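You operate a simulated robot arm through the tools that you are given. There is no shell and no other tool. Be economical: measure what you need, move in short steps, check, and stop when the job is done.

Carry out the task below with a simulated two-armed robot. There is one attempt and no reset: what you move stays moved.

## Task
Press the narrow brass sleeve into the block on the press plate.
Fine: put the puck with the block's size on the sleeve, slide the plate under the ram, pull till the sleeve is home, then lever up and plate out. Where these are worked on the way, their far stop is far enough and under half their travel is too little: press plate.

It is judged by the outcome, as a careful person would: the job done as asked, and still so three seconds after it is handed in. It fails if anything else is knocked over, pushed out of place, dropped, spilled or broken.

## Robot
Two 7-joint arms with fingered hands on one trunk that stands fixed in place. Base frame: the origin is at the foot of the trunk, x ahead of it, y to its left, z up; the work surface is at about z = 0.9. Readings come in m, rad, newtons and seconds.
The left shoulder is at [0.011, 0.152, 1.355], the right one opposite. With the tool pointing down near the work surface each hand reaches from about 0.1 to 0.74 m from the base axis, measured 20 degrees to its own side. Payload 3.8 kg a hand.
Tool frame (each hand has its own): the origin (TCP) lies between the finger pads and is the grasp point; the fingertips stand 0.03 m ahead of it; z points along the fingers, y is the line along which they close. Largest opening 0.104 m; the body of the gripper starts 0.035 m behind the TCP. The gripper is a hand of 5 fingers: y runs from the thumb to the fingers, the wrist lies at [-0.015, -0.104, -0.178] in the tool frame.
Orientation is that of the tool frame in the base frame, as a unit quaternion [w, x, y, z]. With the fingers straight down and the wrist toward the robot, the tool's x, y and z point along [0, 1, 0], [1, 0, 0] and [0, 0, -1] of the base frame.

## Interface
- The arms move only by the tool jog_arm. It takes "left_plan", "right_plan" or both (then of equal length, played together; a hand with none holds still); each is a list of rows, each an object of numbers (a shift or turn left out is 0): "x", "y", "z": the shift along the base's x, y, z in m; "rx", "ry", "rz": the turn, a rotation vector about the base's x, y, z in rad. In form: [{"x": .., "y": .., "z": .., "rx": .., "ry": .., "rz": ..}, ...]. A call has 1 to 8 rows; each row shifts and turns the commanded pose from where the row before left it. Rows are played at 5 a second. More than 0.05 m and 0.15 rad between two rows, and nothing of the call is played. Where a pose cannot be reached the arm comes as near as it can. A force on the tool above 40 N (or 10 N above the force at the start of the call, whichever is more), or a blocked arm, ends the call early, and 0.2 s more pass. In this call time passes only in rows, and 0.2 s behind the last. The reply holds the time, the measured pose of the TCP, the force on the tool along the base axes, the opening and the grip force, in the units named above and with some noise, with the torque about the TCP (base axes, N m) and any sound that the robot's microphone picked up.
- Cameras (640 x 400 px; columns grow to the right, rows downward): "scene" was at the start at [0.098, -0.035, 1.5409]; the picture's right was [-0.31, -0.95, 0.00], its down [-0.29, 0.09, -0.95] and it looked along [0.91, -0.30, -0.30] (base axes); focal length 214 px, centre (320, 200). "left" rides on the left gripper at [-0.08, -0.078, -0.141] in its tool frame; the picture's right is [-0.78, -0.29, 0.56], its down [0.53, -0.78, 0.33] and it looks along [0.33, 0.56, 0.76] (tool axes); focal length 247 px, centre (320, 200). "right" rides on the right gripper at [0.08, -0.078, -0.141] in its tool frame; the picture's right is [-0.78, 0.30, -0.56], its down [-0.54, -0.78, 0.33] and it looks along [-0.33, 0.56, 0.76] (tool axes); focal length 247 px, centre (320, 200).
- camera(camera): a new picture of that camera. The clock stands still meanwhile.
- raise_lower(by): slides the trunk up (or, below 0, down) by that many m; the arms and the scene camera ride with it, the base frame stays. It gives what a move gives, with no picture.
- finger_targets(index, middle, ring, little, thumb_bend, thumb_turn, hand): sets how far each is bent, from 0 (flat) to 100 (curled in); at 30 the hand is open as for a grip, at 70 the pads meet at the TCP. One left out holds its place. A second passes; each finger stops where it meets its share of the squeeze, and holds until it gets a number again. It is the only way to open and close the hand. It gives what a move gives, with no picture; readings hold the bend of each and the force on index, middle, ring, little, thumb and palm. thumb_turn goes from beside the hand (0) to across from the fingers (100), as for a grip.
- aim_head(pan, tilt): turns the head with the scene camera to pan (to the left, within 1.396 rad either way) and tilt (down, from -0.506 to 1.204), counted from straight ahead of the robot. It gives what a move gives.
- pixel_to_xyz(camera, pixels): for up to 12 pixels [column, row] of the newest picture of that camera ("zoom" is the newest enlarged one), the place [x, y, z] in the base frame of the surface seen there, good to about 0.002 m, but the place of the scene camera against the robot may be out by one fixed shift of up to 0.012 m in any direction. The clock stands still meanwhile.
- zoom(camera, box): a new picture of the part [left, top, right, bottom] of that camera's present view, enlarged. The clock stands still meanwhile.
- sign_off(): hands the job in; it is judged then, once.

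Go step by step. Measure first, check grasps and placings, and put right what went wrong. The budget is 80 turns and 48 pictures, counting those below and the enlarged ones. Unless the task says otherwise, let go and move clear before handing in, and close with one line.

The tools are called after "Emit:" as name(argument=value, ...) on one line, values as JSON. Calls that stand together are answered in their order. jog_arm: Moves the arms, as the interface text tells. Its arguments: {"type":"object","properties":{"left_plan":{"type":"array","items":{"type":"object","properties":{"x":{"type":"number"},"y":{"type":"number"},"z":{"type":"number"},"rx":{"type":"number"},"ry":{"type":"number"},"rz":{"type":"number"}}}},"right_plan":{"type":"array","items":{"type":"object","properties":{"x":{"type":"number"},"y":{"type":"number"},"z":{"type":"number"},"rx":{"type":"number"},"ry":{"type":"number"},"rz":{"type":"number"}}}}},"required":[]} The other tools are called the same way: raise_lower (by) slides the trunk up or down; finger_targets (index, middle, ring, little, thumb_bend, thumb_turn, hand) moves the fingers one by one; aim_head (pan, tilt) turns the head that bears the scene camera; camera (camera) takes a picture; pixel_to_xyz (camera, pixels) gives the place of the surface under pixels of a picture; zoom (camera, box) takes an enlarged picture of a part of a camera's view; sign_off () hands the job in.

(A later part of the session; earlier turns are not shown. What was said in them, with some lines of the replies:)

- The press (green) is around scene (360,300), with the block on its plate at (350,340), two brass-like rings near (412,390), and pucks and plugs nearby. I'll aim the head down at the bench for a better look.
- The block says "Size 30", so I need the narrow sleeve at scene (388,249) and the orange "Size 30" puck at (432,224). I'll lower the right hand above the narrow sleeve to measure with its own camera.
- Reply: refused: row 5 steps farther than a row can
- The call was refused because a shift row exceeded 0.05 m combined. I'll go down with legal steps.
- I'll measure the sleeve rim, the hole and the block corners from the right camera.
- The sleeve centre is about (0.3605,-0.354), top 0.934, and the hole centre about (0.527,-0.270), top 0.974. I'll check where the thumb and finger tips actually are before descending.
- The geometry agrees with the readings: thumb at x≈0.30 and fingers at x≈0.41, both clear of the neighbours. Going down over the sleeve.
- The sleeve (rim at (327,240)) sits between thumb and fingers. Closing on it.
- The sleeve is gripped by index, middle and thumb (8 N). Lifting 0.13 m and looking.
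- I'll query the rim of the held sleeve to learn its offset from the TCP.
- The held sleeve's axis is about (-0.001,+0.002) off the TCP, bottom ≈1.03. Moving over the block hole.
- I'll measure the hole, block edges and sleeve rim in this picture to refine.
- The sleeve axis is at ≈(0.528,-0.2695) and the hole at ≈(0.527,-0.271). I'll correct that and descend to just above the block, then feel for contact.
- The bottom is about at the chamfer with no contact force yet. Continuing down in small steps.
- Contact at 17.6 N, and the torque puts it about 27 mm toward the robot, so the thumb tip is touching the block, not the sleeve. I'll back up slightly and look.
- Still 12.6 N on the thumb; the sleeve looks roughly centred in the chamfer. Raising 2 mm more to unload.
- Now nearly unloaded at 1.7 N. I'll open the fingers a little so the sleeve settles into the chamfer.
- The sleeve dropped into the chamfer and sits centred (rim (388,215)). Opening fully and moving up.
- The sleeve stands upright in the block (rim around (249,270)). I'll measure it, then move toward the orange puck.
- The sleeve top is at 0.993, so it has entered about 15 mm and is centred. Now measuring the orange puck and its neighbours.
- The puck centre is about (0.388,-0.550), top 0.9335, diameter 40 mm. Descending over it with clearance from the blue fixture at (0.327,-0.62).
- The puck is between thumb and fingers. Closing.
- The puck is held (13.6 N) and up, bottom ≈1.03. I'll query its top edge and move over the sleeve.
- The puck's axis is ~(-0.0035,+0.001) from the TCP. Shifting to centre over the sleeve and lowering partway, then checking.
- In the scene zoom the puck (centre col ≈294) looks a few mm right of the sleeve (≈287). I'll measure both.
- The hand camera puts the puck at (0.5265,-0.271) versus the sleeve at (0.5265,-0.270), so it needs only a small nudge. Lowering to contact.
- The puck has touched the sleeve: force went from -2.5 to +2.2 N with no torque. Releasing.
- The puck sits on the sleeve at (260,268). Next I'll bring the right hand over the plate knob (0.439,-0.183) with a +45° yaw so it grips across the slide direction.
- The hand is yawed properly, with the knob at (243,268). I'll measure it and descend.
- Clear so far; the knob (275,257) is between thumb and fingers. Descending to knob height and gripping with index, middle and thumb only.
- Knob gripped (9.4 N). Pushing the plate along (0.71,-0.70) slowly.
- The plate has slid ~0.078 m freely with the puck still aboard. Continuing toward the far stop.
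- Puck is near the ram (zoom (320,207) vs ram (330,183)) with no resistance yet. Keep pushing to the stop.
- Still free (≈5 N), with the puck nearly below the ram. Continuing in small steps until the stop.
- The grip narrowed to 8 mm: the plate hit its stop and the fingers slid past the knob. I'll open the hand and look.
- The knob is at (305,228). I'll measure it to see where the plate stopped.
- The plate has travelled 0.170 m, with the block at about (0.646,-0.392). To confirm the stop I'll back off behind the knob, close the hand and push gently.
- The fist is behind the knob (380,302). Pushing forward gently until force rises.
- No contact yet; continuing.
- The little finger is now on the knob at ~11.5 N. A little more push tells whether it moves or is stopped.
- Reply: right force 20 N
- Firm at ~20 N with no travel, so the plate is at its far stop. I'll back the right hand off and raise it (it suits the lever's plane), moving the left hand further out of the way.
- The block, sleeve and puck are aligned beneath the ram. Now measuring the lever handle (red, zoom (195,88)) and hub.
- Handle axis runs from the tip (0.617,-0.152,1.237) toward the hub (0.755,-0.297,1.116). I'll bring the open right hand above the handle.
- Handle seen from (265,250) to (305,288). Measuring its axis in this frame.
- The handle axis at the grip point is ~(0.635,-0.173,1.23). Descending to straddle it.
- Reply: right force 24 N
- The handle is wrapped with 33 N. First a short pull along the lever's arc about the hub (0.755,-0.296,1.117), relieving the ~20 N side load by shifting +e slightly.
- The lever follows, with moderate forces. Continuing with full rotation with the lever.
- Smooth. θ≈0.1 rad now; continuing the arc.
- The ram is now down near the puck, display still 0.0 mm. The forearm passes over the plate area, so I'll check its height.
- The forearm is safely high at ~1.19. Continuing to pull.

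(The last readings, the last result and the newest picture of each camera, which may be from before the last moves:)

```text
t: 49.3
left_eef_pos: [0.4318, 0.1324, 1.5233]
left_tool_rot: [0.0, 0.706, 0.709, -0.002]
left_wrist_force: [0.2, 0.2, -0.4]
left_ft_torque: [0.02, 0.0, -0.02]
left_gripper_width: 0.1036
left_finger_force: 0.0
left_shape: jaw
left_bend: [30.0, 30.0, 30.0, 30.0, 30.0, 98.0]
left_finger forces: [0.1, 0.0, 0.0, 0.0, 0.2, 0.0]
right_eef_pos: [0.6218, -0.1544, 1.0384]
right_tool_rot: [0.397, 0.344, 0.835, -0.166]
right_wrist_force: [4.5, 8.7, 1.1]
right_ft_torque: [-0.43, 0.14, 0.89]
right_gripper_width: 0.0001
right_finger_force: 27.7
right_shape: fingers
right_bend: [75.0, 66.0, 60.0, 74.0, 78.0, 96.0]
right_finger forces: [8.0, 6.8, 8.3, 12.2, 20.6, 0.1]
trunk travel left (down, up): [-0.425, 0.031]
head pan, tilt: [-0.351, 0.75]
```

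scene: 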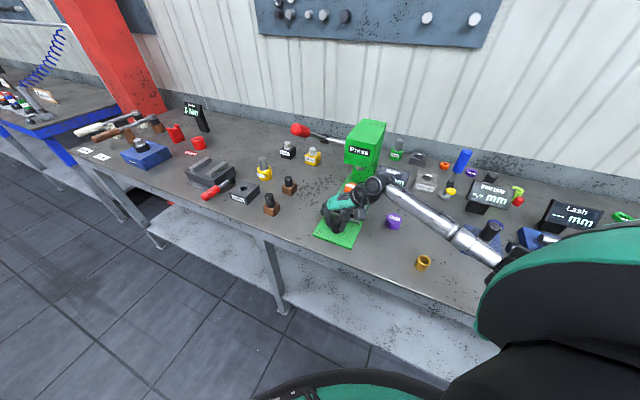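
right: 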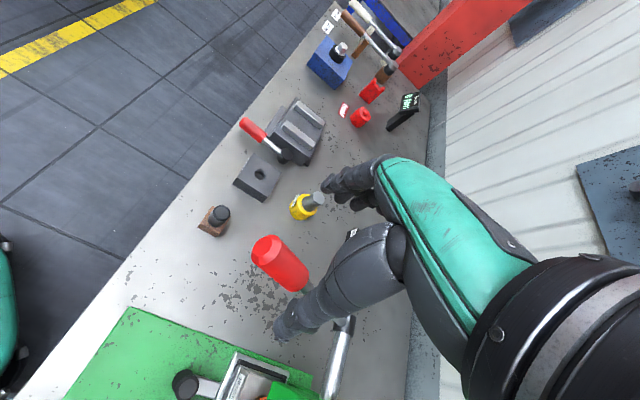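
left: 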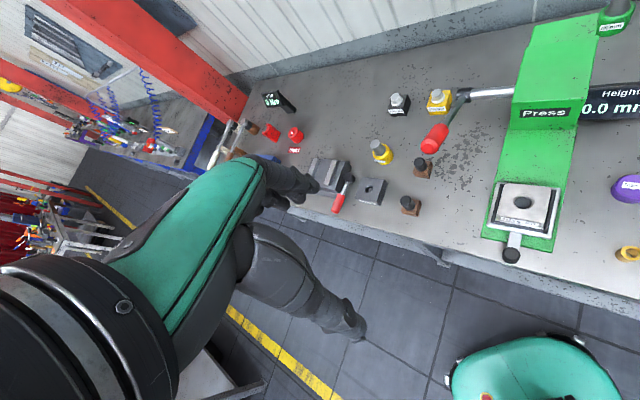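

Still light load at θ≈-0.38. Continuing; nearby items (brown plug ≈(0.75,-0.145)) stay clear of the swing plane.

Emit:
jog_arm(right_plan=[{"x": 0.0048, "y": -0.0047, "z": -0.015, "rx": -0.0566, "ry": -0.0566}, {"x": 0.0056, "y": -0.0056, "z": -0.0145, "rx": -0.0566, "ry": -0.0566}])

Emit:
zoom(camera="scene", box=[290, 95, 430, 235])

```text
t: 49.9
left_eef_pos: [0.425, 0.1352, 1.5261]
left_tool_rot: [0.004, 0.706, 0.708, -0.001]
left_wrist_force: [-0.3, -0.1, 0.5]
left_ft_torque: [-0.01, 0.01, 0.0]
left_gripper_width: 0.1036
left_finger_force: 0.0
left_shape: jaw
left_bend: [30.0, 30.0, 30.0, 30.0, 30.0, 98.0]
left_finger forces: [0.1, 0.1, 0.0, 0.0, 0.0, 0.0]
right_eef_pos: [0.6292, -0.1603, 1.017]
right_tool_rot: [0.467, 0.328, 0.799, -0.19]
right_wrist_force: [-7.3, 18.8, 15.2]
right_ft_torque: [-0.76, -0.01, 0.84]
right_gripper_width: 0.0
right_finger_force: 22.5
right_shape: fingers
right_bend: [75.0, 66.0, 61.0, 74.0, 80.0, 96.0]
right_finger forces: [0.2, 5.4, 7.8, 17.5, 14.6, 0.0]
trunk travel left (down, up): [-0.425, 0.031]
head pan, tilt: [-0.351, 0.75]
```

```text
2.86 times, centred on (360, 165) of scene
```

zoom: 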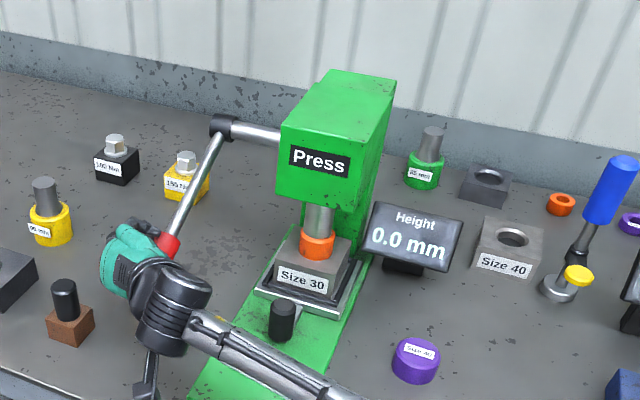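

The ram is down and the puck appears to sit on the block's top with no brass showing; resistance rose to ~25 N. Checking puck height.

Emit:
pixel_to_xyz(camera="zoom", pixels=[[308, 236], [316, 245], [318, 256], [318, 262], [310, 272], [300, 250], [340, 262], [282, 305]])

```text
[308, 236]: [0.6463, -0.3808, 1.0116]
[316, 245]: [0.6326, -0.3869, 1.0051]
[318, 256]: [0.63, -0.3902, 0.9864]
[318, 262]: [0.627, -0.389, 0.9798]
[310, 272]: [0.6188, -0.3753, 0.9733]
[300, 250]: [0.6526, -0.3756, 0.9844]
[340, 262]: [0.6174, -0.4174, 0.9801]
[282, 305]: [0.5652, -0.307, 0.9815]
```

Puck bottom ≈ block top, so the sleeve is essentially home. One more small pull to confirm a hard stop.

Emit:
jog_arm(right_plan=[{"x": 0.003, "y": -0.003, "z": -0.007, "rx": -0.02, "ry": -0.02}, {"x": 0.0025, "y": -0.0025, "z": -0.005, "rx": -0.01, "ry": -0.01}])

```text
t: 50.3
left_eef_pos: [0.4261, 0.13, 1.5259]
left_tool_rot: [0.001, 0.708, 0.707, 0.0]
left_wrist_force: [-0.8, 0.0, 0.8]
left_ft_torque: [0.0, 0.0, -0.02]
left_gripper_width: 0.1039
left_finger_force: 0.0
left_shape: jaw
left_bend: [30.0, 30.0, 30.0, 30.0, 30.0, 98.0]
left_finger forces: [0.0, 0.0, 0.0, 0.0, 0.0, 0.1]
right_eef_pos: [0.6334, -0.1605, 1.0152]
right_tool_rot: [0.479, 0.325, 0.794, -0.186]
right_wrist_force: [-18.7, 13.8, 14.1]
right_ft_torque: [-0.88, -0.09, 0.8]
right_gripper_width: 0.0002
right_finger_force: 25.9
right_shape: fingers
right_bend: [75.0, 72.0, 62.0, 75.0, 80.0, 96.0]
right_finger forces: [0.0, 4.8, 6.4, 20.3, 21.2, 0.0]
trunk travel left (down, up): [-0.425, 0.031]
head pan, tilt: [-0.351, 0.75]
stopped in row 1 (right hand): the force on the tool passed its limit at 40 N (the readings are from after the stop); the commanded pose is now the measured one
```

It stopped at 40 N with almost no motion, but much of that was radial. I'll push once more, mostly straight down, to be sure it's a hard stop.

Emit:
jog_arm(right_plan=[{"x": -0.003, "y": 0.003}, {"z": -0.003}, {"z": -0.003}, {"z": -0.002}])

Emit:
zoom(camera="scene", box=[340, 150, 400, 210])

```text
t: 51.3
left_eef_pos: [0.4262, 0.1322, 1.5249]
left_tool_rot: [0.003, 0.707, 0.707, 0.0]
left_wrist_force: [-1.0, 0.2, -0.2]
left_ft_torque: [-0.02, -0.02, 0.04]
left_gripper_width: 0.1037
left_finger_force: 0.0
left_shape: jaw
left_bend: [30.0, 30.0, 30.0, 30.0, 30.0, 98.0]
left_finger forces: [0.1, 0.1, 0.0, 0.1, 0.1, 0.0]
right_eef_pos: [0.6319, -0.1584, 1.0102]
right_tool_rot: [0.481, 0.326, 0.792, -0.188]
right_wrist_force: [-3.2, 9.6, 30.8]
right_ft_torque: [-1.22, -0.48, 0.91]
right_gripper_width: 0.0
right_finger_force: 23.5
right_shape: fingers
right_bend: [75.0, 72.0, 63.0, 75.0, 80.0, 98.0]
right_finger forces: [0.0, 2.1, 4.7, 27.6, 13.0, 0.1]
trunk travel left (down, up): [-0.425, 0.031]
head pan, tilt: [-0.351, 0.75]
```

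```text
6.67 times, centred on (370, 180) of scene
```

zoom: 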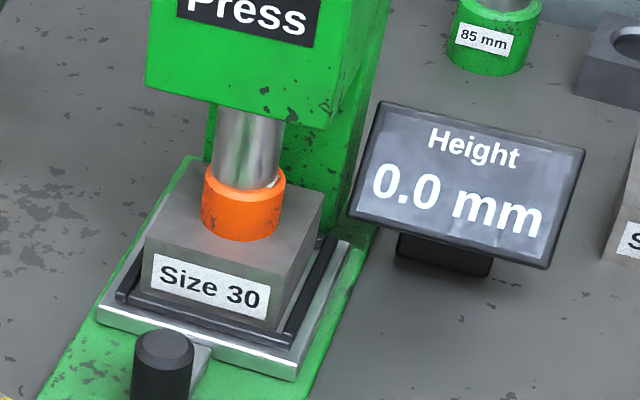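

The puck is flush on the block, so the sleeve is home. Raising the lever back along the same arc.

Emit:
jog_arm(right_plan=[{"x": -0.003, "y": 0.003, "z": 0.0145, "rx": 0.0566, "ry": 0.0566}, {"x": -0.005, "y": 0.003, "z": 0.0145, "rx": 0.0566, "ry": 0.0566}, {"x": -0.0025, "y": 0.0028, "z": 0.0165, "rx": 0.0566, "ry": 0.0566}, {"x": -0.002, "y": 0.0025, "z": 0.0165, "rx": 0.0566, "ry": 0.0566}, {"x": -0.001, "y": 0.002, "z": 0.0165, "rx": 0.0566, "ry": 0.0566}])

```text
t: 52.5
left_eef_pos: [0.4293, 0.1327, 1.5255]
left_tool_rot: [0.003, 0.707, 0.708, -0.002]
left_wrist_force: [-0.5, -0.6, -0.2]
left_ft_torque: [0.02, -0.01, 0.0]
left_gripper_width: 0.1036
left_finger_force: 0.0
left_shape: jaw
left_bend: [30.0, 30.0, 30.0, 30.0, 30.0, 98.0]
left_finger forces: [0.0, 0.0, 0.0, 0.0, 0.0, 0.1]
right_eef_pos: [0.6177, -0.1443, 1.0814]
right_tool_rot: [0.307, 0.359, 0.873, -0.12]
right_wrist_force: [-6.7, 15.6, 1.9]
right_ft_torque: [-0.95, -1.07, 1.29]
right_gripper_width: 0.0001
right_finger_force: 38.5
right_shape: fingers
right_bend: [75.0, 71.0, 63.0, 76.0, 77.0, 94.0]
right_finger forces: [0.2, 10.4, 6.8, 35.7, 24.4, 0.0]
trunk travel left (down, up): [-0.425, 0.031]
head pan, tilt: [-0.351, 0.75]
```

The lever follows upward. Continuing with a slight outward correction.

Emit:
jog_arm(right_plan=[{"x": -0.002, "y": 0.003, "z": 0.0163, "rx": 0.0566, "ry": 0.0566}, {"x": -0.0003, "y": 0.0005, "z": 0.0165, "rx": 0.0566, "ry": 0.0566}, {"x": 0.0007, "y": -0.0007, "z": 0.0165, "rx": 0.0566, "ry": 0.0566}, {"x": 0.0016, "y": -0.0016, "z": 0.0163, "rx": 0.0566, "ry": 0.0566}, {"x": 0.0026, "y": -0.0025, "z": 0.0161, "rx": 0.0566, "ry": 0.0566}])

```text
t: 53.7
left_eef_pos: [0.4295, 0.1314, 1.5249]
left_tool_rot: [0.0, 0.707, 0.708, -0.002]
left_wrist_force: [-0.2, -0.5, -0.6]
left_ft_torque: [0.0, -0.01, 0.03]
left_gripper_width: 0.1036
left_finger_force: 0.0
left_shape: jaw
left_bend: [30.0, 30.0, 30.0, 30.0, 30.0, 98.0]
left_finger forces: [0.1, 0.0, 0.0, 0.1, 0.0, 0.1]
right_eef_pos: [0.6203, -0.1489, 1.166]
right_tool_rot: [0.129, 0.379, 0.915, -0.045]
right_wrist_force: [-2.5, 8.4, 8.6]
right_ft_torque: [-0.8, -1.81, 1.28]
right_gripper_width: 0.0001
right_finger_force: 44.0
right_shape: fingers
right_bend: [75.0, 71.0, 63.0, 76.0, 77.0, 94.0]
right_finger forces: [0.3, 9.0, 5.7, 42.4, 29.4, 0.0]
trunk travel left (down, up): [-0.425, 0.031]
head pan, tilt: [-0.351, 0.75]
```

Nearly there; four more rows return it to the start angle.

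Emit:
jog_arm(right_plan=[{"x": 0.0032, "y": -0.0034, "z": 0.0157, "rx": 0.045, "ry": 0.045}, {"x": 0.0043, "y": -0.0045, "z": 0.0153, "rx": 0.045, "ry": 0.045}, {"x": 0.0052, "y": -0.0055, "z": 0.0148, "rx": 0.045, "ry": 0.045}, {"x": 0.006, "y": -0.006, "z": 0.0143, "rx": 0.045, "ry": 0.045}])

```text
t: 54.7
left_eef_pos: [0.4286, 0.1323, 1.5251]
left_tool_rot: [0.002, 0.707, 0.707, -0.001]
left_wrist_force: [-1.3, 0.3, 0.0]
left_ft_torque: [0.02, 0.02, 0.01]
left_gripper_width: 0.1036
left_finger_force: 0.1
left_shape: jaw
left_bend: [30.0, 30.0, 30.0, 30.0, 30.0, 98.0]
left_finger forces: [0.1, 0.0, 0.0, 0.1, 0.0, 0.0]
right_eef_pos: [0.6382, -0.1651, 1.2218]
right_tool_rot: [0.009, 0.382, 0.924, -0.001]
right_wrist_force: [-10.5, 12.8, -3.5]
right_ft_torque: [-0.1, -1.27, 0.91]
right_gripper_width: 0.0
right_finger_force: 37.5
right_shape: fingers
right_bend: [75.0, 71.0, 63.0, 76.0, 77.0, 94.0]
right_finger forces: [0.6, 11.1, 6.8, 28.5, 28.3, 0.1]
trunk travel left (down, up): [-0.425, 0.031]
head pan, tilt: [-0.351, 0.75]
```

Close to the original height (1.2218 vs 1.2263). A bit more up to its top stop.

Emit:
jog_arm(right_plan=[{"z": 0.004}, {"z": 0.004}])

```text
t: 55.3
left_eef_pos: [0.4314, 0.1299, 1.5245]
left_tool_rot: [0.0, 0.707, 0.708, -0.001]
left_wrist_force: [0.0, 0.0, -0.4]
left_ft_torque: [0.04, -0.02, 0.0]
left_gripper_width: 0.1037
left_finger_force: 0.1
left_shape: jaw
left_bend: [30.0, 30.0, 30.0, 30.0, 30.0, 98.0]
left_finger forces: [0.0, 0.0, 0.1, 0.0, 0.0, 0.0]
right_eef_pos: [0.6393, -0.1653, 1.2227]
right_tool_rot: [0.002, 0.38, 0.925, -0.003]
right_wrist_force: [-7.4, 12.0, -8.0]
right_ft_torque: [-0.06, -1.39, 0.96]
right_gripper_width: 0.0001
right_finger_force: 40.2
right_shape: fingers
right_bend: [75.0, 71.0, 63.0, 75.0, 76.0, 94.0]
right_finger forces: [6.3, 9.8, 7.0, 29.1, 27.9, 0.0]
trunk travel left (down, up): [-0.425, 0.031]
head pan, tilt: [-0.351, 0.75]
stopped in row 2 (right hand): the force on the tool passed its limit at 43 N (the readings are from after the stop); the commanded pose is now the measured one
```

Top stop reached. Releasing the handle and lifting off.

Emit:
finger_targets(hand="right", index=30, middle=30, ring=30, little=30, thumb_bend=30)

Emit:
jog_arm(right_plan=[{"z": 0.03}, {"z": 0.03}, {"z": 0.035}, {"x": -0.039, "y": -0.015}, {"x": -0.039, "y": -0.015}, {"x": -0.039, "y": -0.015}, {"x": -0.04, "y": -0.015}])

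Emit:
zoom(camera="scene", box=[270, 95, 430, 255])

```text
t: 56.3
left_eef_pos: [0.4313, 0.128, 1.5232]
left_tool_rot: [0.0, 0.706, 0.708, -0.002]
left_wrist_force: [-0.1, 0.2, 0.0]
left_ft_torque: [-0.02, -0.01, 0.01]
left_gripper_width: 0.1038
left_finger_force: 0.0
left_shape: jaw
left_bend: [30.0, 30.0, 30.0, 30.0, 30.0, 98.0]
left_finger forces: [0.0, 0.0, 0.0, 0.0, 0.0, 0.0]
right_eef_pos: [0.6394, -0.169, 1.2239]
right_tool_rot: [0.003, 0.382, 0.924, -0.002]
right_wrist_force: [0.6, 0.0, -0.3]
right_ft_torque: [0.01, -0.01, -0.02]
right_gripper_width: 0.1027
right_finger_force: 0.0
right_shape: fingers
right_bend: [30.0, 30.0, 30.0, 30.0, 30.0, 97.0]
right_finger forces: [0.1, 0.0, 0.0, 0.1, 0.0, 0.1]
trunk travel left (down, up): [-0.425, 0.031]
head pan, tilt: [-0.351, 0.75]
```

```text
t: 57.9
left_eef_pos: [0.429, 0.1274, 1.5242]
left_tool_rot: [0.001, 0.706, 0.708, 0.0]
left_wrist_force: [0.3, -0.2, 0.1]
left_ft_torque: [0.03, 0.01, 0.01]
left_gripper_width: 0.1037
left_finger_force: 0.1
left_shape: jaw
left_bend: [30.0, 30.0, 30.0, 30.0, 30.0, 98.0]
left_finger forces: [0.0, 0.1, 0.1, 0.1, 0.0, 0.0]
right_eef_pos: [0.4805, -0.2297, 1.3194]
right_tool_rot: [0.002, 0.383, 0.924, -0.001]
right_wrist_force: [-0.2, -0.3, 0.6]
right_ft_torque: [0.0, -0.02, -0.02]
right_gripper_width: 0.1026
right_finger_force: 0.1
right_shape: fingers
right_bend: [30.0, 30.0, 30.0, 30.0, 30.0, 97.0]
right_finger forces: [0.1, 0.1, 0.0, 0.1, 0.0, 0.1]
trunk travel left (down, up): [-0.425, 0.031]
head pan, tilt: [-0.351, 0.75]
```

```text
2.50 times, centred on (350, 175) of scene
```

zoom: 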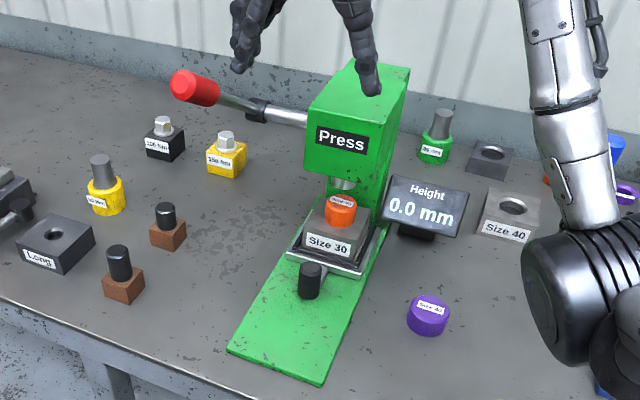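

Lever is back up and the puck sits flush with the block. Lowering the open hand behind the knob.

Emit:
jog_arm(right_plan=[{"z": -0.05}, {"z": -0.05}, {"z": -0.05}, {"z": -0.05}, {"z": -0.05}, {"z": -0.05}, {"z": -0.049}])

Emit:
jog_arm(right_plan=[{"x": 0.02, "y": -0.02}, {"x": 0.02, "y": -0.02}, {"x": 0.02, "y": -0.019}, {"x": 0.0175, "y": -0.017}])

```text
t: 59.5
left_eef_pos: [0.4318, 0.1281, 1.5244]
left_tool_rot: [0.0, 0.706, 0.708, -0.001]
left_wrist_force: [-0.7, 0.2, -0.4]
left_ft_torque: [0.0, 0.02, 0.01]
left_gripper_width: 0.1037
left_finger_force: 0.1
left_shape: jaw
left_bend: [30.0, 30.0, 30.0, 30.0, 30.0, 98.0]
left_finger forces: [0.1, 0.1, 0.0, 0.0, 0.1, 0.0]
right_eef_pos: [0.4827, -0.2298, 0.9701]
right_tool_rot: [0.004, 0.382, 0.924, -0.002]
right_wrist_force: [0.4, -0.3, -0.2]
right_ft_torque: [0.03, 0.0, -0.01]
right_gripper_width: 0.1028
right_finger_force: 0.0
right_shape: fingers
right_bend: [30.0, 30.0, 30.0, 30.0, 30.0, 97.0]
right_finger forces: [0.0, 0.0, 0.1, 0.1, 0.0, 0.1]
trunk travel left (down, up): [-0.425, 0.031]
head pan, tilt: [-0.351, 0.75]
```

```text
t: 60.5
left_eef_pos: [0.4324, 0.1285, 1.5239]
left_tool_rot: [0.0, 0.707, 0.708, -0.002]
left_wrist_force: [-0.1, 0.0, 0.0]
left_ft_torque: [-0.01, -0.02, -0.01]
left_gripper_width: 0.1037
left_finger_force: 0.2
left_shape: jaw
left_bend: [30.0, 30.0, 30.0, 30.0, 30.0, 98.0]
left_finger forces: [0.0, 0.1, 0.1, 0.1, 0.0, 0.0]
right_eef_pos: [0.5607, -0.3054, 0.9701]
right_tool_rot: [0.003, 0.383, 0.924, -0.002]
right_wrist_force: [-0.4, -0.7, -0.1]
right_ft_torque: [-0.02, -0.04, 0.02]
right_gripper_width: 0.1029
right_finger_force: 0.1
right_shape: fingers
right_bend: [30.0, 30.0, 30.0, 30.0, 30.0, 97.0]
right_finger forces: [0.0, 0.0, 0.0, 0.0, 0.1, 0.0]
trunk travel left (down, up): [-0.425, 0.031]
head pan, tilt: [-0.351, 0.75]
```

Hand straddles the knob. Closing all fingers so ring and little hook behind it for the pull.

Emit:
finger_targets(hand="right", index=70, middle=70, ring=70, little=70, thumb_bend=70)

Emit:
jog_arm(right_plan=[{"x": -0.0036, "y": 0.0036}, {"x": -0.0071, "y": 0.0071}, {"x": -0.0085, "y": 0.0085}, {"x": -0.0085, "y": 0.0085}, {"x": -0.0085, "y": 0.0085}, {"x": -0.0085, "y": 0.0085}, {"x": -0.0071, "y": 0.0071}, {"x": -0.0036, "y": 0.0036}])

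```text
t: 61.5
left_eef_pos: [0.4308, 0.1295, 1.5241]
left_tool_rot: [0.0, 0.707, 0.708, -0.001]
left_wrist_force: [0.2, -0.8, 1.2]
left_ft_torque: [0.02, 0.0, 0.0]
left_gripper_width: 0.1036
left_finger_force: 0.0
left_shape: jaw
left_bend: [30.0, 30.0, 30.0, 30.0, 30.0, 98.0]
left_finger forces: [0.0, 0.0, 0.1, 0.0, 0.1, 0.0]
right_eef_pos: [0.5617, -0.3055, 0.9691]
right_tool_rot: [0.003, 0.383, 0.924, -0.002]
right_wrist_force: [3.5, 2.1, 1.1]
right_ft_torque: [0.02, -0.09, 0.04]
right_gripper_width: 0.0253
right_finger_force: 8.9
right_shape: fingers
right_bend: [61.0, 66.0, 70.0, 70.0, 62.0, 97.0]
right_finger forces: [6.6, 4.2, 0.1, 0.1, 7.6, 0.0]
trunk travel left (down, up): [-0.425, 0.031]
head pan, tilt: [-0.351, 0.75]
```

```text
t: 63.3
left_eef_pos: [0.4327, 0.1286, 1.5247]
left_tool_rot: [0.0, 0.706, 0.708, -0.001]
left_wrist_force: [0.7, 0.0, 0.3]
left_ft_torque: [0.0, 0.02, 0.0]
left_gripper_width: 0.1038
left_finger_force: 0.0
left_shape: jaw
left_bend: [30.0, 30.0, 30.0, 30.0, 30.0, 98.0]
left_finger forces: [0.0, 0.0, 0.0, 0.1, 0.0, 0.0]
right_eef_pos: [0.5035, -0.2499, 0.9695]
right_tool_rot: [0.004, 0.383, 0.924, -0.002]
right_wrist_force: [5.8, 2.0, 1.0]
right_ft_torque: [0.03, -0.16, 0.02]
right_gripper_width: 0.0253
right_finger_force: 9.6
right_shape: fingers
right_bend: [61.0, 65.0, 70.0, 70.0, 62.0, 97.0]
right_finger forces: [7.7, 5.3, 0.0, 0.1, 6.8, 0.1]
trunk travel left (down, up): [-0.425, 0.031]
head pan, tilt: [-0.351, 0.75]
```

The plate follows (~0.08 m). Pulling out the rest.

Emit:
jog_arm(right_plan=[{"x": -0.0043, "y": 0.0043}, {"x": -0.0085, "y": 0.0085}, {"x": -0.0095, "y": 0.0095}, {"x": -0.0095, "y": 0.0095}, {"x": -0.0095, "y": 0.0095}, {"x": -0.0095, "y": 0.0095}, {"x": -0.0071, "y": 0.0071}, {"x": -0.0043, "y": 0.0043}])

Emit:
jog_arm(right_plan=[{"x": -0.0028, "y": 0.0028}, {"x": -0.0028, "y": 0.0028}, {"x": -0.0021, "y": 0.0021}])

```text
t: 65.1
left_eef_pos: [0.4328, 0.1288, 1.5232]
left_tool_rot: [-0.001, 0.707, 0.707, -0.002]
left_wrist_force: [-0.5, -0.3, 0.4]
left_ft_torque: [-0.03, -0.03, 0.02]
left_gripper_width: 0.1038
left_finger_force: 0.0
left_shape: jaw
left_bend: [30.0, 30.0, 30.0, 30.0, 30.0, 98.0]
left_finger forces: [0.0, 0.0, 0.0, 0.0, 0.0, 0.0]
right_eef_pos: [0.4424, -0.1876, 0.9702]
right_tool_rot: [0.002, 0.383, 0.924, -0.003]
right_wrist_force: [5.0, 3.5, -0.9]
right_ft_torque: [0.07, -0.16, -0.01]
right_gripper_width: 0.0257
right_finger_force: 10.1
right_shape: fingers
right_bend: [61.0, 65.0, 70.0, 70.0, 62.0, 97.0]
right_finger forces: [7.8, 5.3, 0.0, 0.0, 6.5, 0.0]
trunk travel left (down, up): [-0.425, 0.031]
head pan, tilt: [-0.351, 0.75]
```

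```text
t: 65.9
left_eef_pos: [0.4364, 0.1266, 1.5238]
left_tool_rot: [-0.001, 0.707, 0.707, -0.002]
left_wrist_force: [-0.4, 0.1, 0.1]
left_ft_torque: [0.0, -0.01, -0.02]
left_gripper_width: 0.1034
left_finger_force: 0.1
left_shape: jaw
left_bend: [30.0, 30.0, 30.0, 30.0, 30.0, 98.0]
left_finger forces: [0.1, 0.1, 0.1, 0.0, 0.0, 0.1]
right_eef_pos: [0.4385, -0.1832, 0.9697]
right_tool_rot: [0.005, 0.384, 0.923, -0.003]
right_wrist_force: [16.5, -8.0, 1.6]
right_ft_torque: [-0.19, -0.4, -0.07]
right_gripper_width: 0.025
right_finger_force: 11.9
right_shape: fingers
right_bend: [61.0, 65.0, 70.0, 70.0, 62.0, 98.0]
right_finger forces: [5.8, 12.2, 0.1, 0.1, 6.0, 0.0]
trunk travel left (down, up): [-0.425, 0.031]
head pan, tilt: [-0.351, 0.75]
```

The outer stop is reached (18 N against the pull). Releasing and lifting clear, then a check picture.

Emit:
jog_arm(right_plan=[{"x": 0.0025, "y": -0.0025}])

Emit:
finger_targets(hand="right", index=30, middle=30, ring=30, little=30, thumb_bend=30)

Emit:
jog_arm(right_plan=[{"z": 0.03}, {"z": 0.05}, {"z": 0.05}, {"z": 0.05}, {"z": 0.05}, {"z": 0.05}, {"x": -0.03, "y": -0.03}, {"x": -0.03, "y": -0.03}])

Emit:
zoom(camera="scene", box=[280, 110, 440, 270])

```text
t: 66.3
left_eef_pos: [0.4321, 0.1279, 1.5233]
left_tool_rot: [-0.001, 0.706, 0.708, -0.002]
left_wrist_force: [0.3, 0.8, 0.0]
left_ft_torque: [0.02, 0.01, 0.02]
left_gripper_width: 0.1036
left_finger_force: 0.0
left_shape: jaw
left_bend: [30.0, 30.0, 30.0, 30.0, 30.0, 98.0]
left_finger forces: [0.0, 0.0, 0.0, 0.1, 0.1, 0.1]
right_eef_pos: [0.4386, -0.183, 0.9696]
right_tool_rot: [0.002, 0.384, 0.923, -0.002]
right_wrist_force: [12.9, -8.0, 3.2]
right_ft_torque: [-0.2, -0.38, -0.11]
right_gripper_width: 0.025
right_finger_force: 11.6
right_shape: fingers
right_bend: [61.0, 65.0, 70.0, 70.0, 62.0, 98.0]
right_finger forces: [6.0, 10.8, 0.0, 0.0, 7.0, 0.0]
trunk travel left (down, up): [-0.425, 0.031]
head pan, tilt: [-0.351, 0.75]
```

```text
t: 67.3
left_eef_pos: [0.4312, 0.1278, 1.5246]
left_tool_rot: [0.0, 0.707, 0.707, -0.001]
left_wrist_force: [-0.4, -0.8, 0.7]
left_ft_torque: [0.01, -0.03, 0.02]
left_gripper_width: 0.1033
left_finger_force: 0.0
left_shape: jaw
left_bend: [30.0, 30.0, 30.0, 30.0, 30.0, 98.0]
left_finger forces: [0.1, 0.0, 0.0, 0.0, 0.1, 0.0]
right_eef_pos: [0.4369, -0.1819, 0.9691]
right_tool_rot: [0.003, 0.382, 0.924, -0.003]
right_wrist_force: [0.2, -0.2, -1.2]
right_ft_torque: [-0.01, 0.01, 0.01]
right_gripper_width: 0.1027
right_finger_force: 0.0
right_shape: fingers
right_bend: [30.0, 30.0, 30.0, 30.0, 30.0, 98.0]
right_finger forces: [0.0, 0.0, 0.1, 0.1, 0.0, 0.1]
trunk travel left (down, up): [-0.425, 0.031]
head pan, tilt: [-0.351, 0.75]
```

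```text
t: 69.1
left_eef_pos: [0.428, 0.1251, 1.5254]
left_tool_rot: [0.001, 0.707, 0.708, 0.001]
left_wrist_force: [0.1, -0.6, -0.4]
left_ft_torque: [0.02, -0.02, -0.01]
left_gripper_width: 0.1036
left_finger_force: 0.0
left_shape: jaw
left_bend: [30.0, 30.0, 30.0, 30.0, 30.0, 98.0]
left_finger forces: [0.1, 0.1, 0.0, 0.0, 0.0, 0.0]
right_eef_pos: [0.3729, -0.2445, 1.2498]
right_tool_rot: [0.005, 0.383, 0.924, -0.001]
right_wrist_force: [0.6, -0.5, 1.0]
right_ft_torque: [-0.01, -0.02, 0.04]
right_gripper_width: 0.1031
right_finger_force: 0.2
right_shape: fingers
right_bend: [30.0, 30.0, 30.0, 30.0, 30.0, 98.0]
right_finger forces: [0.0, 0.0, 0.1, 0.1, 0.0, 0.0]
trunk travel left (down, up): [-0.425, 0.031]
head pan, tilt: [-0.351, 0.75]
```

```text
2.50 times, centred on (360, 190) of scene
```

zoom: 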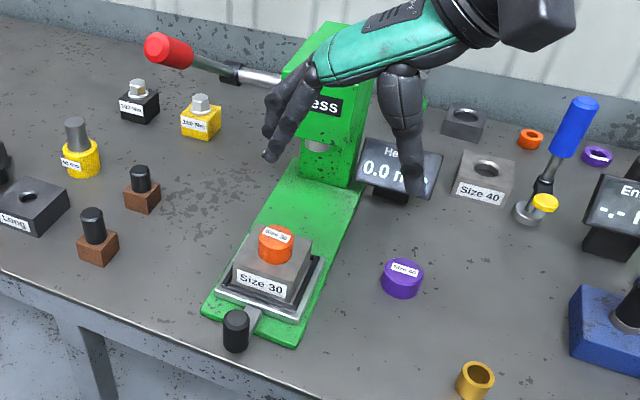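

The plate is out, the lever up and the puck still on the block. A last measurement of puck top against block top confirms depth.

Emit:
pixel_to_xyz(camera="zoom", pixels=[[275, 236], [270, 240], [285, 240], [245, 258], [300, 245], [297, 262], [275, 255]])

```text
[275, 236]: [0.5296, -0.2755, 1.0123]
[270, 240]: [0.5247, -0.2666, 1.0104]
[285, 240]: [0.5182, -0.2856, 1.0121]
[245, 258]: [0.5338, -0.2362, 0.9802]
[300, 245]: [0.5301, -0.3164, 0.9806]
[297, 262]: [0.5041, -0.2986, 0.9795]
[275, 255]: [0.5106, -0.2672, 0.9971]
```

The puck's top is 0.032 m above the block, which is about its own height, so the sleeve is pressed flush. Both hands are clear, so I'm handing in.

Emit:
sign_off()

```text
The job is handed in.
```

The narrow brass sleeve is pressed home in the Size 30 block with the Size 30 puck, the lever is up and the plate is out. The puck is still on the block, and the Height display read 0.0 mm throughout, so I judged the depth from the puck sitting flush on the block.
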